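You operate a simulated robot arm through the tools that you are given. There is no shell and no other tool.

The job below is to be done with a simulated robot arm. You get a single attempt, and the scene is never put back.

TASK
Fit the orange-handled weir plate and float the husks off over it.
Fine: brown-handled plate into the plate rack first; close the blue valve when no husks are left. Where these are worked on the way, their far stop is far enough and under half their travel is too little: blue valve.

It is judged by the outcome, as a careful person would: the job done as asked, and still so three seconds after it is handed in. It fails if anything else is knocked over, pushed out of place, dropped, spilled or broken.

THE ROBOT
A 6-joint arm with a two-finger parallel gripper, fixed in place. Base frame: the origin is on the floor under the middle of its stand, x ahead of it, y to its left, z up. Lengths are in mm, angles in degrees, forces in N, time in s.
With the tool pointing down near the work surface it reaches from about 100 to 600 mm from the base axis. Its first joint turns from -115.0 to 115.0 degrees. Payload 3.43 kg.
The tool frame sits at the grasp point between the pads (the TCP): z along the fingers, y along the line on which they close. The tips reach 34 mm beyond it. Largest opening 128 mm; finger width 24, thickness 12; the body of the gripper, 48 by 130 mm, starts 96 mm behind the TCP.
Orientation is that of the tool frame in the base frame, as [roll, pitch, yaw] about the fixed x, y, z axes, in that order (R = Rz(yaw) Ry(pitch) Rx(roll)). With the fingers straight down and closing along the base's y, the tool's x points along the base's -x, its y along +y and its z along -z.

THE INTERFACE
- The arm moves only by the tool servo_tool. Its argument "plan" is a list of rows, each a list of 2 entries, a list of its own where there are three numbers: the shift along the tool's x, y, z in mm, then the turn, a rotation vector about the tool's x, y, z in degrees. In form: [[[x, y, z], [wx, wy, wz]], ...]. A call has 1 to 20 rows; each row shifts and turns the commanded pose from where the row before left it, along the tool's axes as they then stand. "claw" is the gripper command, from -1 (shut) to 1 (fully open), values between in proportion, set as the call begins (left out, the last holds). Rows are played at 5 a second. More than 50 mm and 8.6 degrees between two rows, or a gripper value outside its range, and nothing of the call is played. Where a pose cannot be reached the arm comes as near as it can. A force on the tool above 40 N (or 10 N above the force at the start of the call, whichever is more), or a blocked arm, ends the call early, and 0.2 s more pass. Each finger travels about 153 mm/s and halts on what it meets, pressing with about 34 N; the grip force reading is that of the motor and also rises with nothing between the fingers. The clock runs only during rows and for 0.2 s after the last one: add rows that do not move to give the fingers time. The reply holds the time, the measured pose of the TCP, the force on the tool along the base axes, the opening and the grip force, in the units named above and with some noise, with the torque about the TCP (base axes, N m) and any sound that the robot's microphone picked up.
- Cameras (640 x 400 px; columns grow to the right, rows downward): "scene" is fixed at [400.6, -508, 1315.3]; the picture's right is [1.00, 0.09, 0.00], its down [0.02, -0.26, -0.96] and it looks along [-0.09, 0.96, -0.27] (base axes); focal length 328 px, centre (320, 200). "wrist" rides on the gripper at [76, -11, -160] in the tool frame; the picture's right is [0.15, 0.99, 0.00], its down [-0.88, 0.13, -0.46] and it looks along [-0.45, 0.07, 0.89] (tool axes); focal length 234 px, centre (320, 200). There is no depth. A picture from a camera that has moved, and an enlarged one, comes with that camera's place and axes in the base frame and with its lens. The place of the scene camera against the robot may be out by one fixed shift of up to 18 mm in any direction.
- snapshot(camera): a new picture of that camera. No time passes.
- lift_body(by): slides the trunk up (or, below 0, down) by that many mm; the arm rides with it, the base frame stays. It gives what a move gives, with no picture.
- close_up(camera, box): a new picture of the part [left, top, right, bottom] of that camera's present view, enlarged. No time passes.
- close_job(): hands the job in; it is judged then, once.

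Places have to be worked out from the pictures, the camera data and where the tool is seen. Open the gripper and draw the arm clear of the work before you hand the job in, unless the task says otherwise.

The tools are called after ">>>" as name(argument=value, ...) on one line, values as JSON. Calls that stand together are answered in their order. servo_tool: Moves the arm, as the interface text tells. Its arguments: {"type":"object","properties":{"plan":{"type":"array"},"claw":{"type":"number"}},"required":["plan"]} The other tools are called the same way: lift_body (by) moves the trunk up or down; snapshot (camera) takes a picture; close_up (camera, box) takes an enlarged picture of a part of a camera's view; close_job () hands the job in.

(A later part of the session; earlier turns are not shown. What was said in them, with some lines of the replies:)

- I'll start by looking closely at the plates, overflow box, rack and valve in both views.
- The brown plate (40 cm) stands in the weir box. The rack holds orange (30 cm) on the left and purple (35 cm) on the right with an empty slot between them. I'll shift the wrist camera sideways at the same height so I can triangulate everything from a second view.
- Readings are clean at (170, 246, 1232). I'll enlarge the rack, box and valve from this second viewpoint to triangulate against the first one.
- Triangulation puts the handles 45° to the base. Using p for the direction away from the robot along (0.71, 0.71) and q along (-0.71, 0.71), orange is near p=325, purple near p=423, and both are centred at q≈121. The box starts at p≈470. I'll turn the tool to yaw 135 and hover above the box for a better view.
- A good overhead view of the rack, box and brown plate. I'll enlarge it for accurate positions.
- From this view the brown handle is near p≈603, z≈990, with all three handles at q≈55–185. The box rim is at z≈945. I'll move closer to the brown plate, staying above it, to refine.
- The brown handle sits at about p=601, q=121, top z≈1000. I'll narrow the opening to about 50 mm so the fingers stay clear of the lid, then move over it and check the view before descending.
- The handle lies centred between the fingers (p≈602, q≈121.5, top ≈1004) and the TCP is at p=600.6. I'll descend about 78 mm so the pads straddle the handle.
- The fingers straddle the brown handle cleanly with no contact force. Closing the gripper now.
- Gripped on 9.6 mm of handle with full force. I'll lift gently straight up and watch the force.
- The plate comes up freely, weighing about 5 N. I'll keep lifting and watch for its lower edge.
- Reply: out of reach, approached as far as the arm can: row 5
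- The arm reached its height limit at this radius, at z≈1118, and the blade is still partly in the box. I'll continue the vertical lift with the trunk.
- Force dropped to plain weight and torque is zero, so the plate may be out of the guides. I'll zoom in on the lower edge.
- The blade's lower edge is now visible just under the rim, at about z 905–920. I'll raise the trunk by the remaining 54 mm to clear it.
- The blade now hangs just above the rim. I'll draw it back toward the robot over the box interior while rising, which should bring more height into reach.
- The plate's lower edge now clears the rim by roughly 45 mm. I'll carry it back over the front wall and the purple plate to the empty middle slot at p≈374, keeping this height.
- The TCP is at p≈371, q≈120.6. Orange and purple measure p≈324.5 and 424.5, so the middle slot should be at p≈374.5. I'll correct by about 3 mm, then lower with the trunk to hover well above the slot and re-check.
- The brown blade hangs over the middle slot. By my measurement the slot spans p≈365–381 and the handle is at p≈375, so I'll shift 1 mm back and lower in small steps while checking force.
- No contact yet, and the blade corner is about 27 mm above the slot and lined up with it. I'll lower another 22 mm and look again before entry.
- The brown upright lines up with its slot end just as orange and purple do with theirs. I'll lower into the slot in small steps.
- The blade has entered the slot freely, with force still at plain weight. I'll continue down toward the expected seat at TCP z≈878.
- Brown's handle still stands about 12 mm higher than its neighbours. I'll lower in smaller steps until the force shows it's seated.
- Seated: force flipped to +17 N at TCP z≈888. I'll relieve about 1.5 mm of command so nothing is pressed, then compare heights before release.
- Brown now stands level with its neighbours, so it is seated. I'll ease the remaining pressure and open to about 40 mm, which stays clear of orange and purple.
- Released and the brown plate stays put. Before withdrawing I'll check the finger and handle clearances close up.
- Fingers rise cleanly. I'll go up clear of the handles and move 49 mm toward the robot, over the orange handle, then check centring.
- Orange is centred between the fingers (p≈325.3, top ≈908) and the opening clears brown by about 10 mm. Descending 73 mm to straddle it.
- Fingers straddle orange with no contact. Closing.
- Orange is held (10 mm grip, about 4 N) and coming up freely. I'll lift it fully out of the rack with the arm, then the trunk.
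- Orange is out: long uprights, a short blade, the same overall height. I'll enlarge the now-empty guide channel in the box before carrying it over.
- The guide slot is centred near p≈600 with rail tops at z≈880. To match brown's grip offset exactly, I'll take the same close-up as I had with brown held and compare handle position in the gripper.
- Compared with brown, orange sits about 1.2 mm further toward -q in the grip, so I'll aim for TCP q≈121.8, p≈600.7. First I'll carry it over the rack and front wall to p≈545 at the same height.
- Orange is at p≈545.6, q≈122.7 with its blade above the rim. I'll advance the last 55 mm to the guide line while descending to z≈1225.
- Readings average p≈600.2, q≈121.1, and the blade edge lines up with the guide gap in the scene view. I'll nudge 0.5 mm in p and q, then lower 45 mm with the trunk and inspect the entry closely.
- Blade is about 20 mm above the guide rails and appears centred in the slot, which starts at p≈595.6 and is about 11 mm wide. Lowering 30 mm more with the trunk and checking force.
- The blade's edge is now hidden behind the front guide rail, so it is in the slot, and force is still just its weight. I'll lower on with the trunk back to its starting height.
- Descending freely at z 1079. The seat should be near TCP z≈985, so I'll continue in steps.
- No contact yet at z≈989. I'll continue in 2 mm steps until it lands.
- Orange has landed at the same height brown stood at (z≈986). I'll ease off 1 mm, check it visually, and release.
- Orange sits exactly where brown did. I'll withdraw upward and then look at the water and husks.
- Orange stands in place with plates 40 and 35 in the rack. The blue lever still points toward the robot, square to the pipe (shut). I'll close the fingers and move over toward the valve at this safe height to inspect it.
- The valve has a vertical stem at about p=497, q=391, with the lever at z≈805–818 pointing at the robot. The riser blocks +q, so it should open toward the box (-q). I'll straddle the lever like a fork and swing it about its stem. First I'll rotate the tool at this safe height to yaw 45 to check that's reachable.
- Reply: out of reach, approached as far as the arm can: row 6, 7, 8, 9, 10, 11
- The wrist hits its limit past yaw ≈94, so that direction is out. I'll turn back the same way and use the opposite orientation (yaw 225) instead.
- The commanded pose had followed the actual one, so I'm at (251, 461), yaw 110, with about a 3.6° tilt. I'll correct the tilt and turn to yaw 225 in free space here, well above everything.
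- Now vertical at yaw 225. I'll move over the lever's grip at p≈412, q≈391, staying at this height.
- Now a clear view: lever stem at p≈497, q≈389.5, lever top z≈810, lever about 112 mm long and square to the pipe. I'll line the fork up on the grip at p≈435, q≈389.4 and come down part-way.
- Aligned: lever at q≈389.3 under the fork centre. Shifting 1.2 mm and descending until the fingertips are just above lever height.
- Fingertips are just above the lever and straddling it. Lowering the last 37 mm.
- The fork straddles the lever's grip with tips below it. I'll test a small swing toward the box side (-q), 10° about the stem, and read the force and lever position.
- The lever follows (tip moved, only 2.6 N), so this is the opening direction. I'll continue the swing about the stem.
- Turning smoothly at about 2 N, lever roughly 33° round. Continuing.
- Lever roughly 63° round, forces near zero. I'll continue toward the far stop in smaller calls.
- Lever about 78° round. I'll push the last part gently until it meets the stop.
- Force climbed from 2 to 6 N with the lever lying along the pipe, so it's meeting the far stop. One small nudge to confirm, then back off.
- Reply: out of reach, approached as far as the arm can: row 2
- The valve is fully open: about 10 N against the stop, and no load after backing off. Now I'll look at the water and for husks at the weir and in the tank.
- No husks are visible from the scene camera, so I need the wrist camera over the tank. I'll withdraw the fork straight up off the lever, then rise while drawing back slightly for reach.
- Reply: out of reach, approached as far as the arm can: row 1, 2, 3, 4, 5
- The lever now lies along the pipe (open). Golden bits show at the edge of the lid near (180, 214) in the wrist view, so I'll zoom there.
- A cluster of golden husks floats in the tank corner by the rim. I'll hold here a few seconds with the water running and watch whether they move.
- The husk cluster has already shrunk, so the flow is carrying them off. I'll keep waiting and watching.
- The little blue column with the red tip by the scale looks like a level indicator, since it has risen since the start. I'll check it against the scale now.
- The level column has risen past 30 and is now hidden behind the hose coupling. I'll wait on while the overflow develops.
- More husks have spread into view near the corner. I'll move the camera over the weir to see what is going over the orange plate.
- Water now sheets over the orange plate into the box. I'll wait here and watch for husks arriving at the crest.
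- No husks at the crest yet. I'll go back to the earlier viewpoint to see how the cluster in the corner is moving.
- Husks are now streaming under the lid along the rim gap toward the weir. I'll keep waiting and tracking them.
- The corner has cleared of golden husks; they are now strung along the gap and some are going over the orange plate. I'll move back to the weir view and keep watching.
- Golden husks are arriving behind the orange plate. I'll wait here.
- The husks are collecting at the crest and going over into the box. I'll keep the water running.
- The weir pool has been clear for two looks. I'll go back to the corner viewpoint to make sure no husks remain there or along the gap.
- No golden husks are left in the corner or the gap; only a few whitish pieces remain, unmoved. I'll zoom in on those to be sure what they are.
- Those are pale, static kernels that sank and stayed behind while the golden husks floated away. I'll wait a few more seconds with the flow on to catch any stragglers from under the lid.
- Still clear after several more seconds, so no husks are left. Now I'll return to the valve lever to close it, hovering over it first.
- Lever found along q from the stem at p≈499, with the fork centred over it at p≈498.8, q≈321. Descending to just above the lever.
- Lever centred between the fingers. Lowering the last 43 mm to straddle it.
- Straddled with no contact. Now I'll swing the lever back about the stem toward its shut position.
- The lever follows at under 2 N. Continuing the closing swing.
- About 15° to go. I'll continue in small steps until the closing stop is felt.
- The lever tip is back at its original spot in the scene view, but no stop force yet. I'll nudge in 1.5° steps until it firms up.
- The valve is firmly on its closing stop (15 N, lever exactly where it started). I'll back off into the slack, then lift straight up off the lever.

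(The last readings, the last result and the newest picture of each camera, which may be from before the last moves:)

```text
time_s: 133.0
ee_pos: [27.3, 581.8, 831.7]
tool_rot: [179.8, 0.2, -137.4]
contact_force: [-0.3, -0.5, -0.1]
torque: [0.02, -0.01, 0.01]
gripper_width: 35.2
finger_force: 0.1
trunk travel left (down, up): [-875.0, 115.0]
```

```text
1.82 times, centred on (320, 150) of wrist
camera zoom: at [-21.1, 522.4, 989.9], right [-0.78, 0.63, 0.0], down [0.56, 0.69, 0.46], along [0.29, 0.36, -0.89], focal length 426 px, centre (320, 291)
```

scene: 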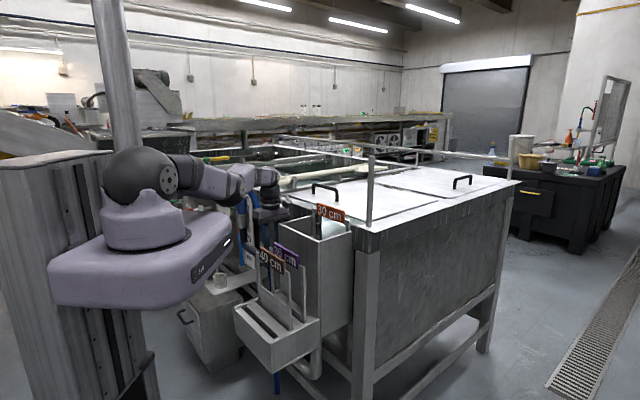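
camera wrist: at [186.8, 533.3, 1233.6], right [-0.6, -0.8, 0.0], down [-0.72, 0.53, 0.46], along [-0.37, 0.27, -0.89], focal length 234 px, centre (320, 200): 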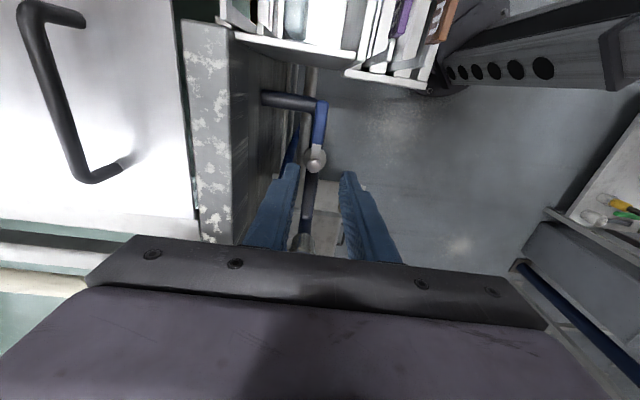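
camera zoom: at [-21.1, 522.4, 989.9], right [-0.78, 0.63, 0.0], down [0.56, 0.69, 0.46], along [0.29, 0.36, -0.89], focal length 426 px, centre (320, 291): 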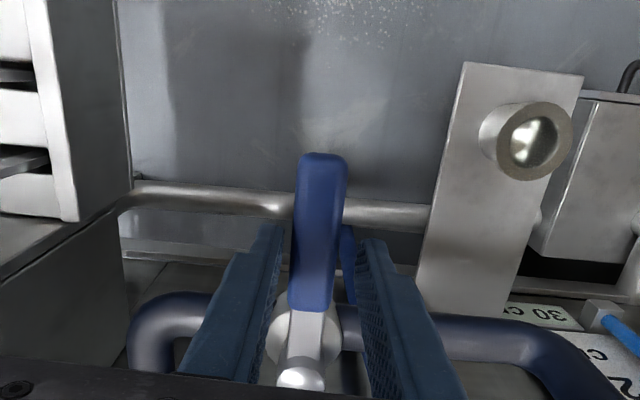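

The fork is free with the lever centred and no force. Lifting straight up and clear.

>>> servo_tool(plan=[[[0, 0, -15], [0, 0, 0]], [[0, 0, -25], [0, 0, 0]], [[0, 0, -40], [0, 0, 0]], [[0, 0, -40], [0, 0, 0]], [[0, 0, -40], [0, 0, 0]], [[0, 0, -40], [0, 0, 0]], [[0, 0, -40], [0, 0, 0]], [[0, 0, -40], [0, 0, 0]], [[0, 0, 0], [0, 0, 0]]])

>>> snapshot(camera="wrist")

>>> close_up(camera="scene", box=[205, 170, 385, 280])

```text
time_s: 135.0
ee_pos: [28.7, 579.9, 1111.5]
tool_rot: [179.9, 0.1, -137.4]
contact_force: [-0.8, 0.3, 0.2]
torque: [0.02, 0.01, -0.01]
gripper_width: 35.3
finger_force: 0.1
trunk travel left (down, up): [-875.0, 115.0]
```

```text
taken
camera wrist: at [-20.2, 520.1, 1268.7], right [-0.78, 0.63, 0.0], down [0.56, 0.69, 0.46], along [0.29, 0.36, -0.89], focal length 234 px, centre (320, 200)
```

wrist: 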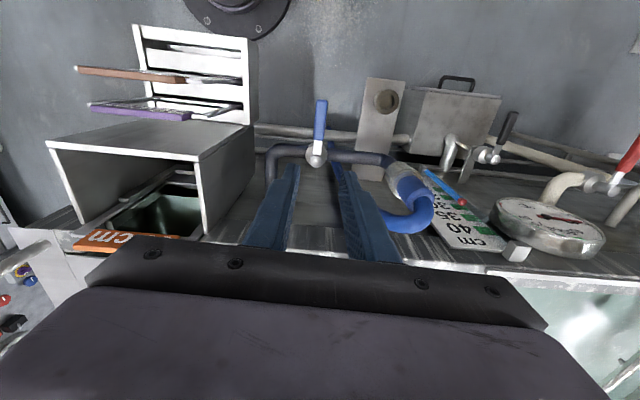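

```text
3.56 times, centred on (295, 225) of scene
camera zoom: at [400.6, -508.0, 1315.3], right [1.0, 0.09, 0.0], down [0.02, -0.26, -0.96], along [-0.09, 0.96, -0.27], focal length 1165 px, centre (409, 111)
```

zoom: 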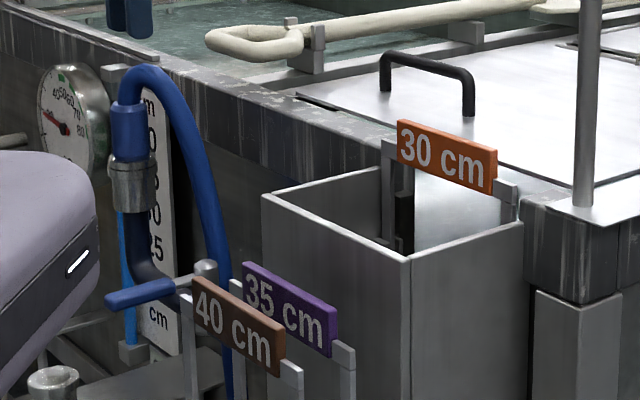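

Valve shut, plates all in place. I'll do a final check on the tank corner for husks before parking, turning the camera back to the earlier viewpoint.

>>> servo_tool(plan=[[[-25.3, -23.9, 0], [0, 0, 0]], [[-25.3, -23.9, 0], [0, 0, 0]], [[0, 0, 0], [0, 0, -7.9]], [[0, 0, 0], [0, 0, -7.9]], [[0, 0, 0], [0, 0, -7.9]], [[0, 0, 0], [0, 0, -7.9]], [[0, 0, 0], [0, 0, -7.9]], [[0, 0, 0], [0, 0, -7.9]], [[0, 0, 0], [0, 0, -7.9]], [[0, 0, 0], [0, 0, -7.9]], [[0, 0, 0], [0, 0, -7.9]], [[0, 0, 0], [0, 0, -7.9]], [[0, 0, 0], [0, 0, -7.9]], [[0, 0, 0], [0, 0, -7.8]], [[0, 0, 0], [0, 0, 0]]])

>>> snapshot(camera="wrist")

>>> close_up(camera="wrist", box=[60, 130, 240, 250])

>>> close_up(camera="wrist", box=[160, 0, 260, 130])

```text
time_s: 138.2
ee_pos: [97.0, 580.4, 1110.2]
tool_rot: [-179.9, 0.0, -42.6]
contact_force: [0.4, -0.8, -0.1]
torque: [0.02, 0.0, 0.0]
gripper_width: 35.0
finger_force: 0.1
trunk travel left (down, up): [-875.0, 115.0]
```

```text
taken
camera wrist: at [160.5, 536.5, 1268.6], right [-0.56, -0.83, 0.0], down [-0.74, 0.5, 0.46], along [-0.38, 0.26, -0.89], focal length 234 px, centre (320, 200)
```

wrist: 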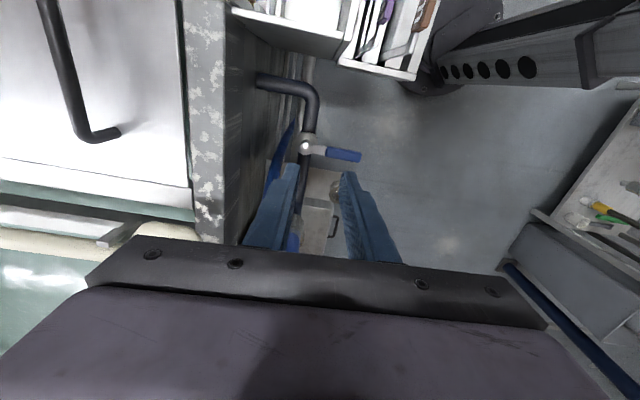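

```text
3.33 times, centred on (150, 190) of wrist
camera zoom: at [160.5, 536.5, 1268.6], right [-0.56, -0.83, 0.0], down [-0.74, 0.5, 0.46], along [-0.38, 0.26, -0.89], focal length 781 px, centre (887, 233)
```

zoom: 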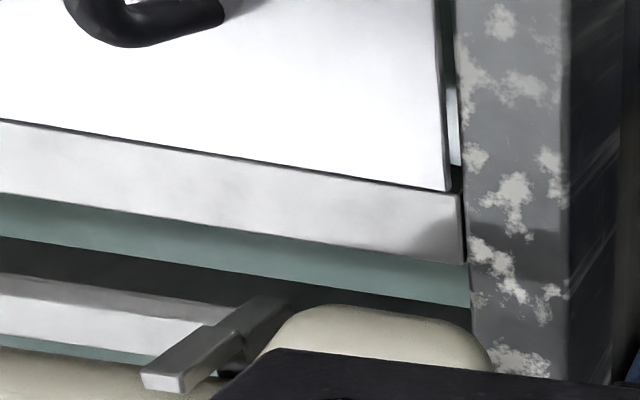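

```text
3.08 times, centred on (210, 65) of wrist
camera zoom: at [160.5, 536.5, 1268.6], right [-0.56, -0.83, 0.0], down [-0.74, 0.5, 0.46], along [-0.38, 0.26, -0.89], focal length 720 px, centre (658, 615)
```

zoom: 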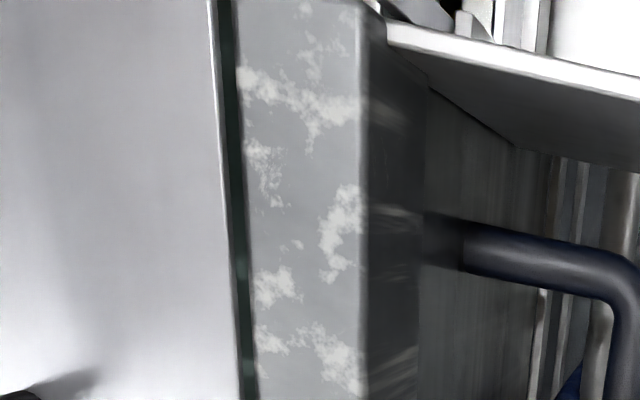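

All clear: the white flecks were just inlet froth and have vanished with the valve shut. No husks remain. I'll draw the arm back up clear of the work and open the gripper.

>>> servo_tool(plan=[[[26, 32, -20], [0, 0, 0]], [[26, 32, -20], [0, 0, 0]], [[26, 32, -20], [0, 0, 0]], [[26, 32, -20], [0, 0, 0]], [[26, 32, -20], [0, 0, 0]], [[0, 0, 0], [0, 0, 0]]])

>>> servo_tool(plan=[[[0, 0, 0], [0, 0, 0]], [[0, 0, 0], [0, 0, 0]], [[0, 0, 0], [0, 0, 0]], [[0, 0, 0], [0, 0, 0]], [[0, 0, 0], [0, 0, 0]], [[0, 0, 0], [0, 0, 0]], [[0, 0, 0], [0, 0, 0]], [[0, 0, 0], [0, 0, 0]], [[0, 0, 0], [0, 0, 0]], [[0, 0, 0], [0, 0, 0]]], claw=1)

>>> snapshot(camera="scene")

>>> snapshot(camera="wrist")

>>> close_up(camera="scene", box=[205, 170, 385, 350])

```text
time_s: 139.6
ee_pos: [96.7, 570.7, 1133.2]
tool_rot: [179.9, 0.0, -42.8]
contact_force: [-0.5, 0.3, 0.1]
torque: [0.0, -0.03, 0.0]
gripper_width: 35.4
finger_force: 0.1
out of reach, approached as far as the arm can: row 1, 2, 3, 4, 5
trunk travel left (down, up): [-875.0, 115.0]
```

```text
time_s: 141.8
ee_pos: [97.4, 570.0, 1132.7]
tool_rot: [180.0, 0.0, -42.8]
contact_force: [-0.3, 0.1, -0.3]
torque: [0.02, -0.01, 0.01]
gripper_width: 128.1
finger_force: 0.0
trunk travel left (down, up): [-875.0, 115.0]
```

```text
taken
```

scene: 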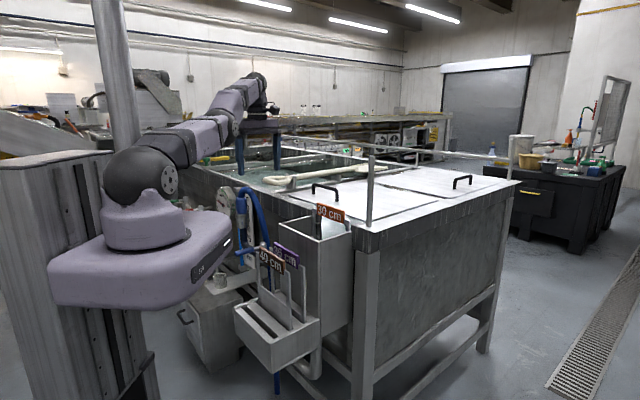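

```text
taken
camera wrist: at [160.2, 526.3, 1291.6], right [-0.56, -0.83, 0.0], down [-0.73, 0.5, 0.46], along [-0.38, 0.26, -0.89], focal length 234 px, centre (320, 200)
```

wrist: 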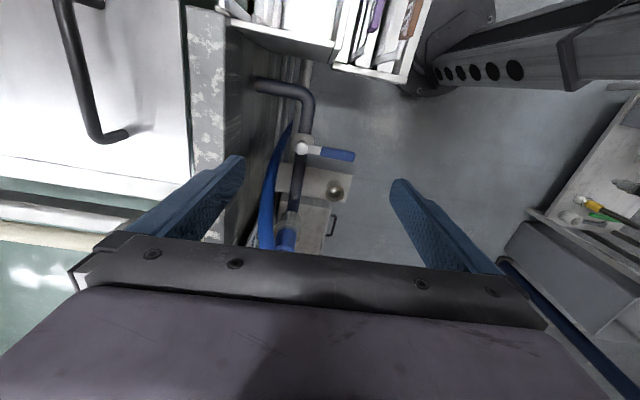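

```text
2.22 times, centred on (295, 260) of scene
camera zoom: at [400.6, -508.0, 1315.3], right [1.0, 0.09, 0.0], down [0.02, -0.26, -0.96], along [-0.09, 0.96, -0.27], focal length 728 px, centre (376, 67)
```

zoom: 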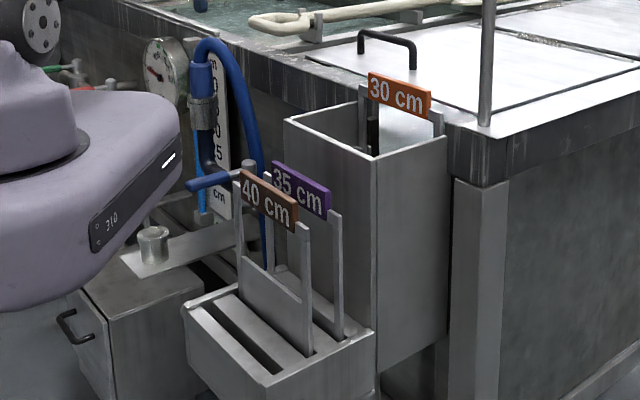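

The arm couldn't retreat in that wrist orientation. I'll turn the wrist back to its starting yaw here in free air, then return to the start pose clear of the work.

>>> servo_tool(plan=[[[0, 0, 0], [0, 0, 8.5]], [[0, 0, 0], [0, 0, 8.5]], [[0, 0, 0], [0, 0, 8.5]], [[0, 0, 0], [0, 0, 8.5]], [[0, 0, 0], [0, 0, 8.5]], [[0, 0, 0], [0, 0, 8.5]], [[0, 0, 0], [0, 0, 8.5]], [[0, 0, 0], [0, 0, 8.5]], [[0, 0, 0], [0, 0, 8.5]], [[0, 0, 0], [0, 0, 8.5]], [[0, 0, 0], [0, 0, 8.5]], [[0, 0, 0], [0, 0, 8.5]], [[0, 0, 0], [0, 0, 8.5]], [[0, 0, 0], [0, 0, 8.5]], [[0, 0, 0], [0, 0, 8.5]], [[0, 0, 0], [0, 0, 8.5]], [[0, 0, 0], [0, 0, 0]]])

>>> servo_tool(plan=[[[3.6, -40, -19], [0, 0, 0]], [[3.6, -40, -19], [0, 0, 0]], [[3.6, -40, -19], [0, 0, 0]], [[3.6, -40, -19], [0, 0, 0]], [[3.6, -40, -19], [0, 0, 0]], [[0, 0, 0], [0, 0, 0]]])

>>> snapshot(camera="scene")

>>> snapshot(camera="wrist")

```text
time_s: 145.4
ee_pos: [99.0, 571.1, 1131.5]
tool_rot: [179.9, 0.0, -178.9]
contact_force: [0.3, -0.6, -0.6]
torque: [0.0, -0.01, 0.01]
gripper_width: 128.4
finger_force: 0.0
trunk travel left (down, up): [-875.0, 115.0]
```

```text
time_s: 146.8
ee_pos: [99.3, 566.9, 1140.0]
tool_rot: [-180.0, 0.0, -178.8]
contact_force: [0.0, 0.5, -0.1]
torque: [0.01, -0.04, 0.02]
gripper_width: 127.9
finger_force: 0.1
out of reach, approached as far as the arm can: row 1, 2, 3, 4, 5
trunk travel left (down, up): [-875.0, 115.0]
```

```text
taken
```

scene: 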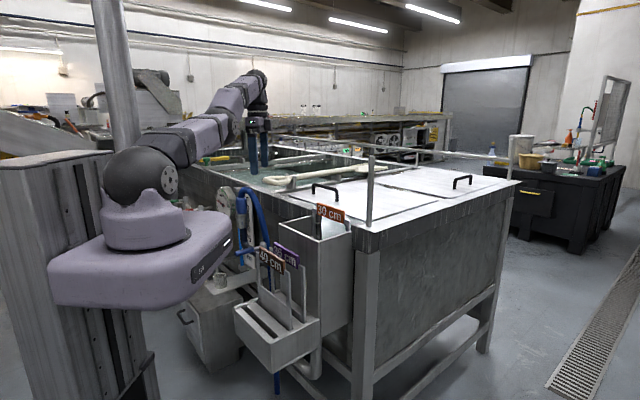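

```text
taken
camera wrist: at [22.8, 554.1, 1299.0], right [-0.17, 0.99, 0.0], down [0.88, 0.15, 0.46], along [0.45, 0.08, -0.89], focal length 234 px, centre (320, 200)
```

wrist: 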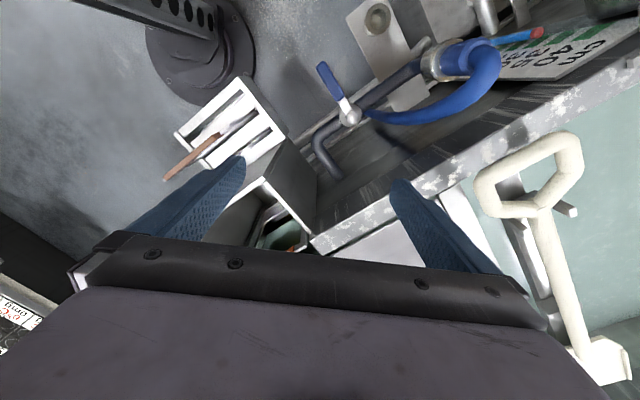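

The arm is now in an elbow-down posture and balks at rising inward. I'll try a purely inward move at this height, where nothing is in the way.

>>> servo_tool(plan=[[[0, -20, 0], [0, 0, 0]], [[0, -20, 0], [0, 0, 0]], [[0, 0, 0], [0, 0, 0]]])

```text
time_s: 147.6
ee_pos: [98.1, 567.1, 1140.9]
tool_rot: [179.9, 0.0, -178.8]
contact_force: [0.6, 0.4, -0.3]
torque: [-0.02, -0.02, -0.02]
gripper_width: 127.8
finger_force: 0.2
out of reach, approached as far as the arm can: row 1, 2
trunk travel left (down, up): [-875.0, 115.0]
```

It's at an arm-posture boundary, so I'll use the trunk instead: raising it 110 mm puts the gripper well clear above everything.

>>> lift_body(by=110)

>>> snapshot(camera="scene")

>>> snapshot(camera="wrist")

>>> close_up(camera="scene", box=[205, 170, 385, 350])

```text
time_s: 149.0
ee_pos: [98.7, 567.4, 1249.3]
tool_rot: [180.0, 0.0, -178.9]
contact_force: [-0.4, 0.7, 0.0]
torque: [-0.01, 0.01, -0.03]
gripper_width: 128.0
finger_force: 0.0
trunk travel left (down, up): [-985.0, 5.0]
```

```text
taken
```

scene: 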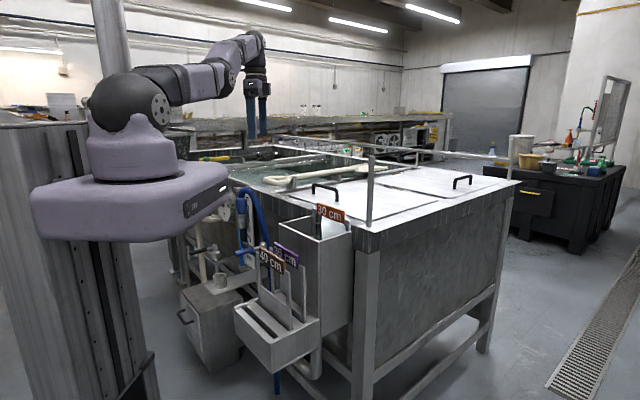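

```text
taken
camera wrist: at [22.9, 554.3, 1408.9], right [-0.17, 0.99, 0.0], down [0.88, 0.15, 0.46], along [0.45, 0.08, -0.89], focal length 234 px, centre (320, 200)
```

wrist: 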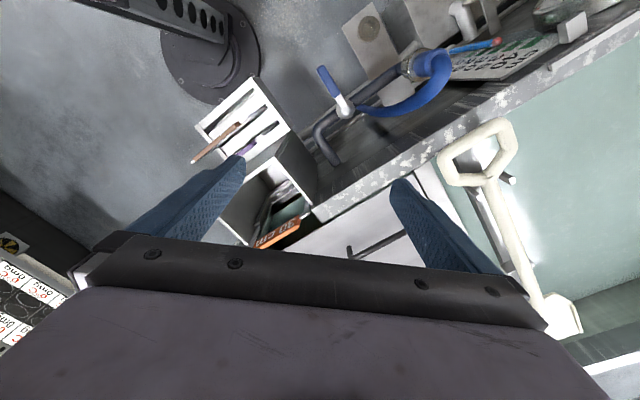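

```text
2.22 times, centred on (295, 260) of scene
camera zoom: at [400.6, -508.0, 1315.3], right [1.0, 0.09, 0.0], down [0.02, -0.26, -0.96], along [-0.09, 0.96, -0.27], focal length 728 px, centre (376, 67)
```

zoom: 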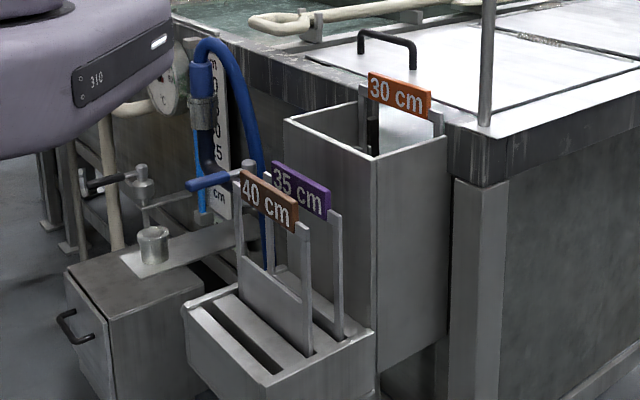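

The arm is clear, gripper open, orange in the weir, brown and purple in the rack, and the lever shut. One last close look at the water and weir for husks before handing in.

>>> close_up(camera="wrist", box=[400, 100, 560, 220])

>>> close_up(camera="wrist", box=[200, 80, 420, 260])

>>> close_up(camera="scene", box=[290, 180, 380, 250])

```text
3.33 times, centred on (480, 160) of wrist
camera zoom: at [22.9, 554.3, 1408.9], right [-0.17, 0.99, 0.0], down [0.88, 0.15, 0.46], along [0.45, 0.08, -0.89], focal length 781 px, centre (-213, 333)
```

zoom: 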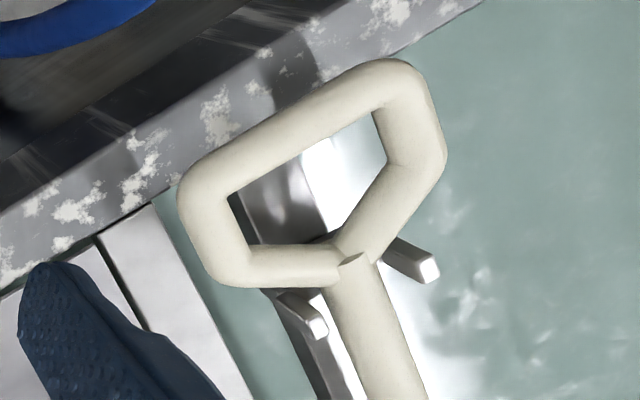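

```text
2.22 times, centred on (310, 170) of wrist
camera zoom: at [22.9, 554.3, 1408.9], right [-0.17, 0.99, 0.0], down [0.88, 0.15, 0.46], along [0.45, 0.08, -0.89], focal length 520 px, centre (342, 267)
```

zoom: 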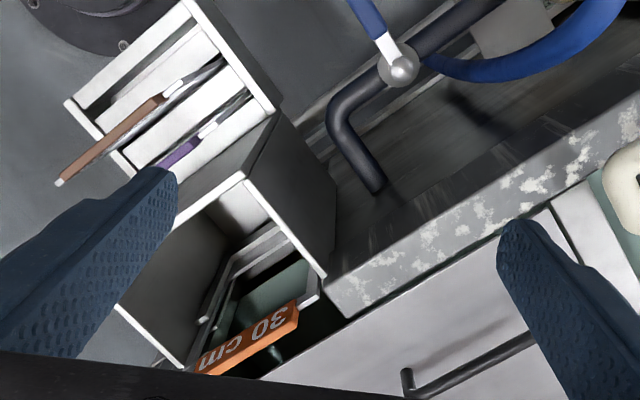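

```text
5.71 times, centred on (335, 215) of scene
camera zoom: at [400.6, -508.0, 1315.3], right [1.0, 0.09, 0.0], down [0.02, -0.26, -0.96], along [-0.09, 0.96, -0.27], focal length 1872 px, centre (234, 114)
```

zoom: 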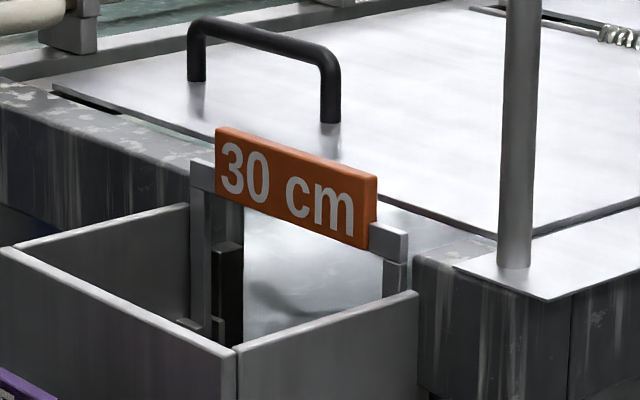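

No husks are visible in the tank, along the gap, or at the weir. The orange plate is fitted, brown is in the rack, the blue valve is shut on its stop, and the arm is clear with the gripper open. Handing in.

>>> close_job()

```text
The job is handed in.
```

The job is handed in: the orange-handled plate is fitted in the weir and the husks have floated off over it. I don't have the result of the judging.

- **Brown plate:** it went into the empty middle slot of the rack first. It stands level with the purple plate.
- **Orange plate:** it is seated in the weir box at the same height the brown plate had been.
- **Husks:** I opened the blue valve to its far stop and the water carried the husks along the gap beside the lid and over the orange plate. I saw none left in the corner, the gap or the weir pool. I couldn't see directly under the lid, so I left the water on and watched several seconds longer to let any stragglers come out.
- **Blue valve:** it is shut against its stop, with the lever back where it started.

The gripper is open. The arm would not return to its start pose from the posture it ended in, so I raised the trunk 110 mm and left it well above the work. I saw nothing else moved or disturbed.
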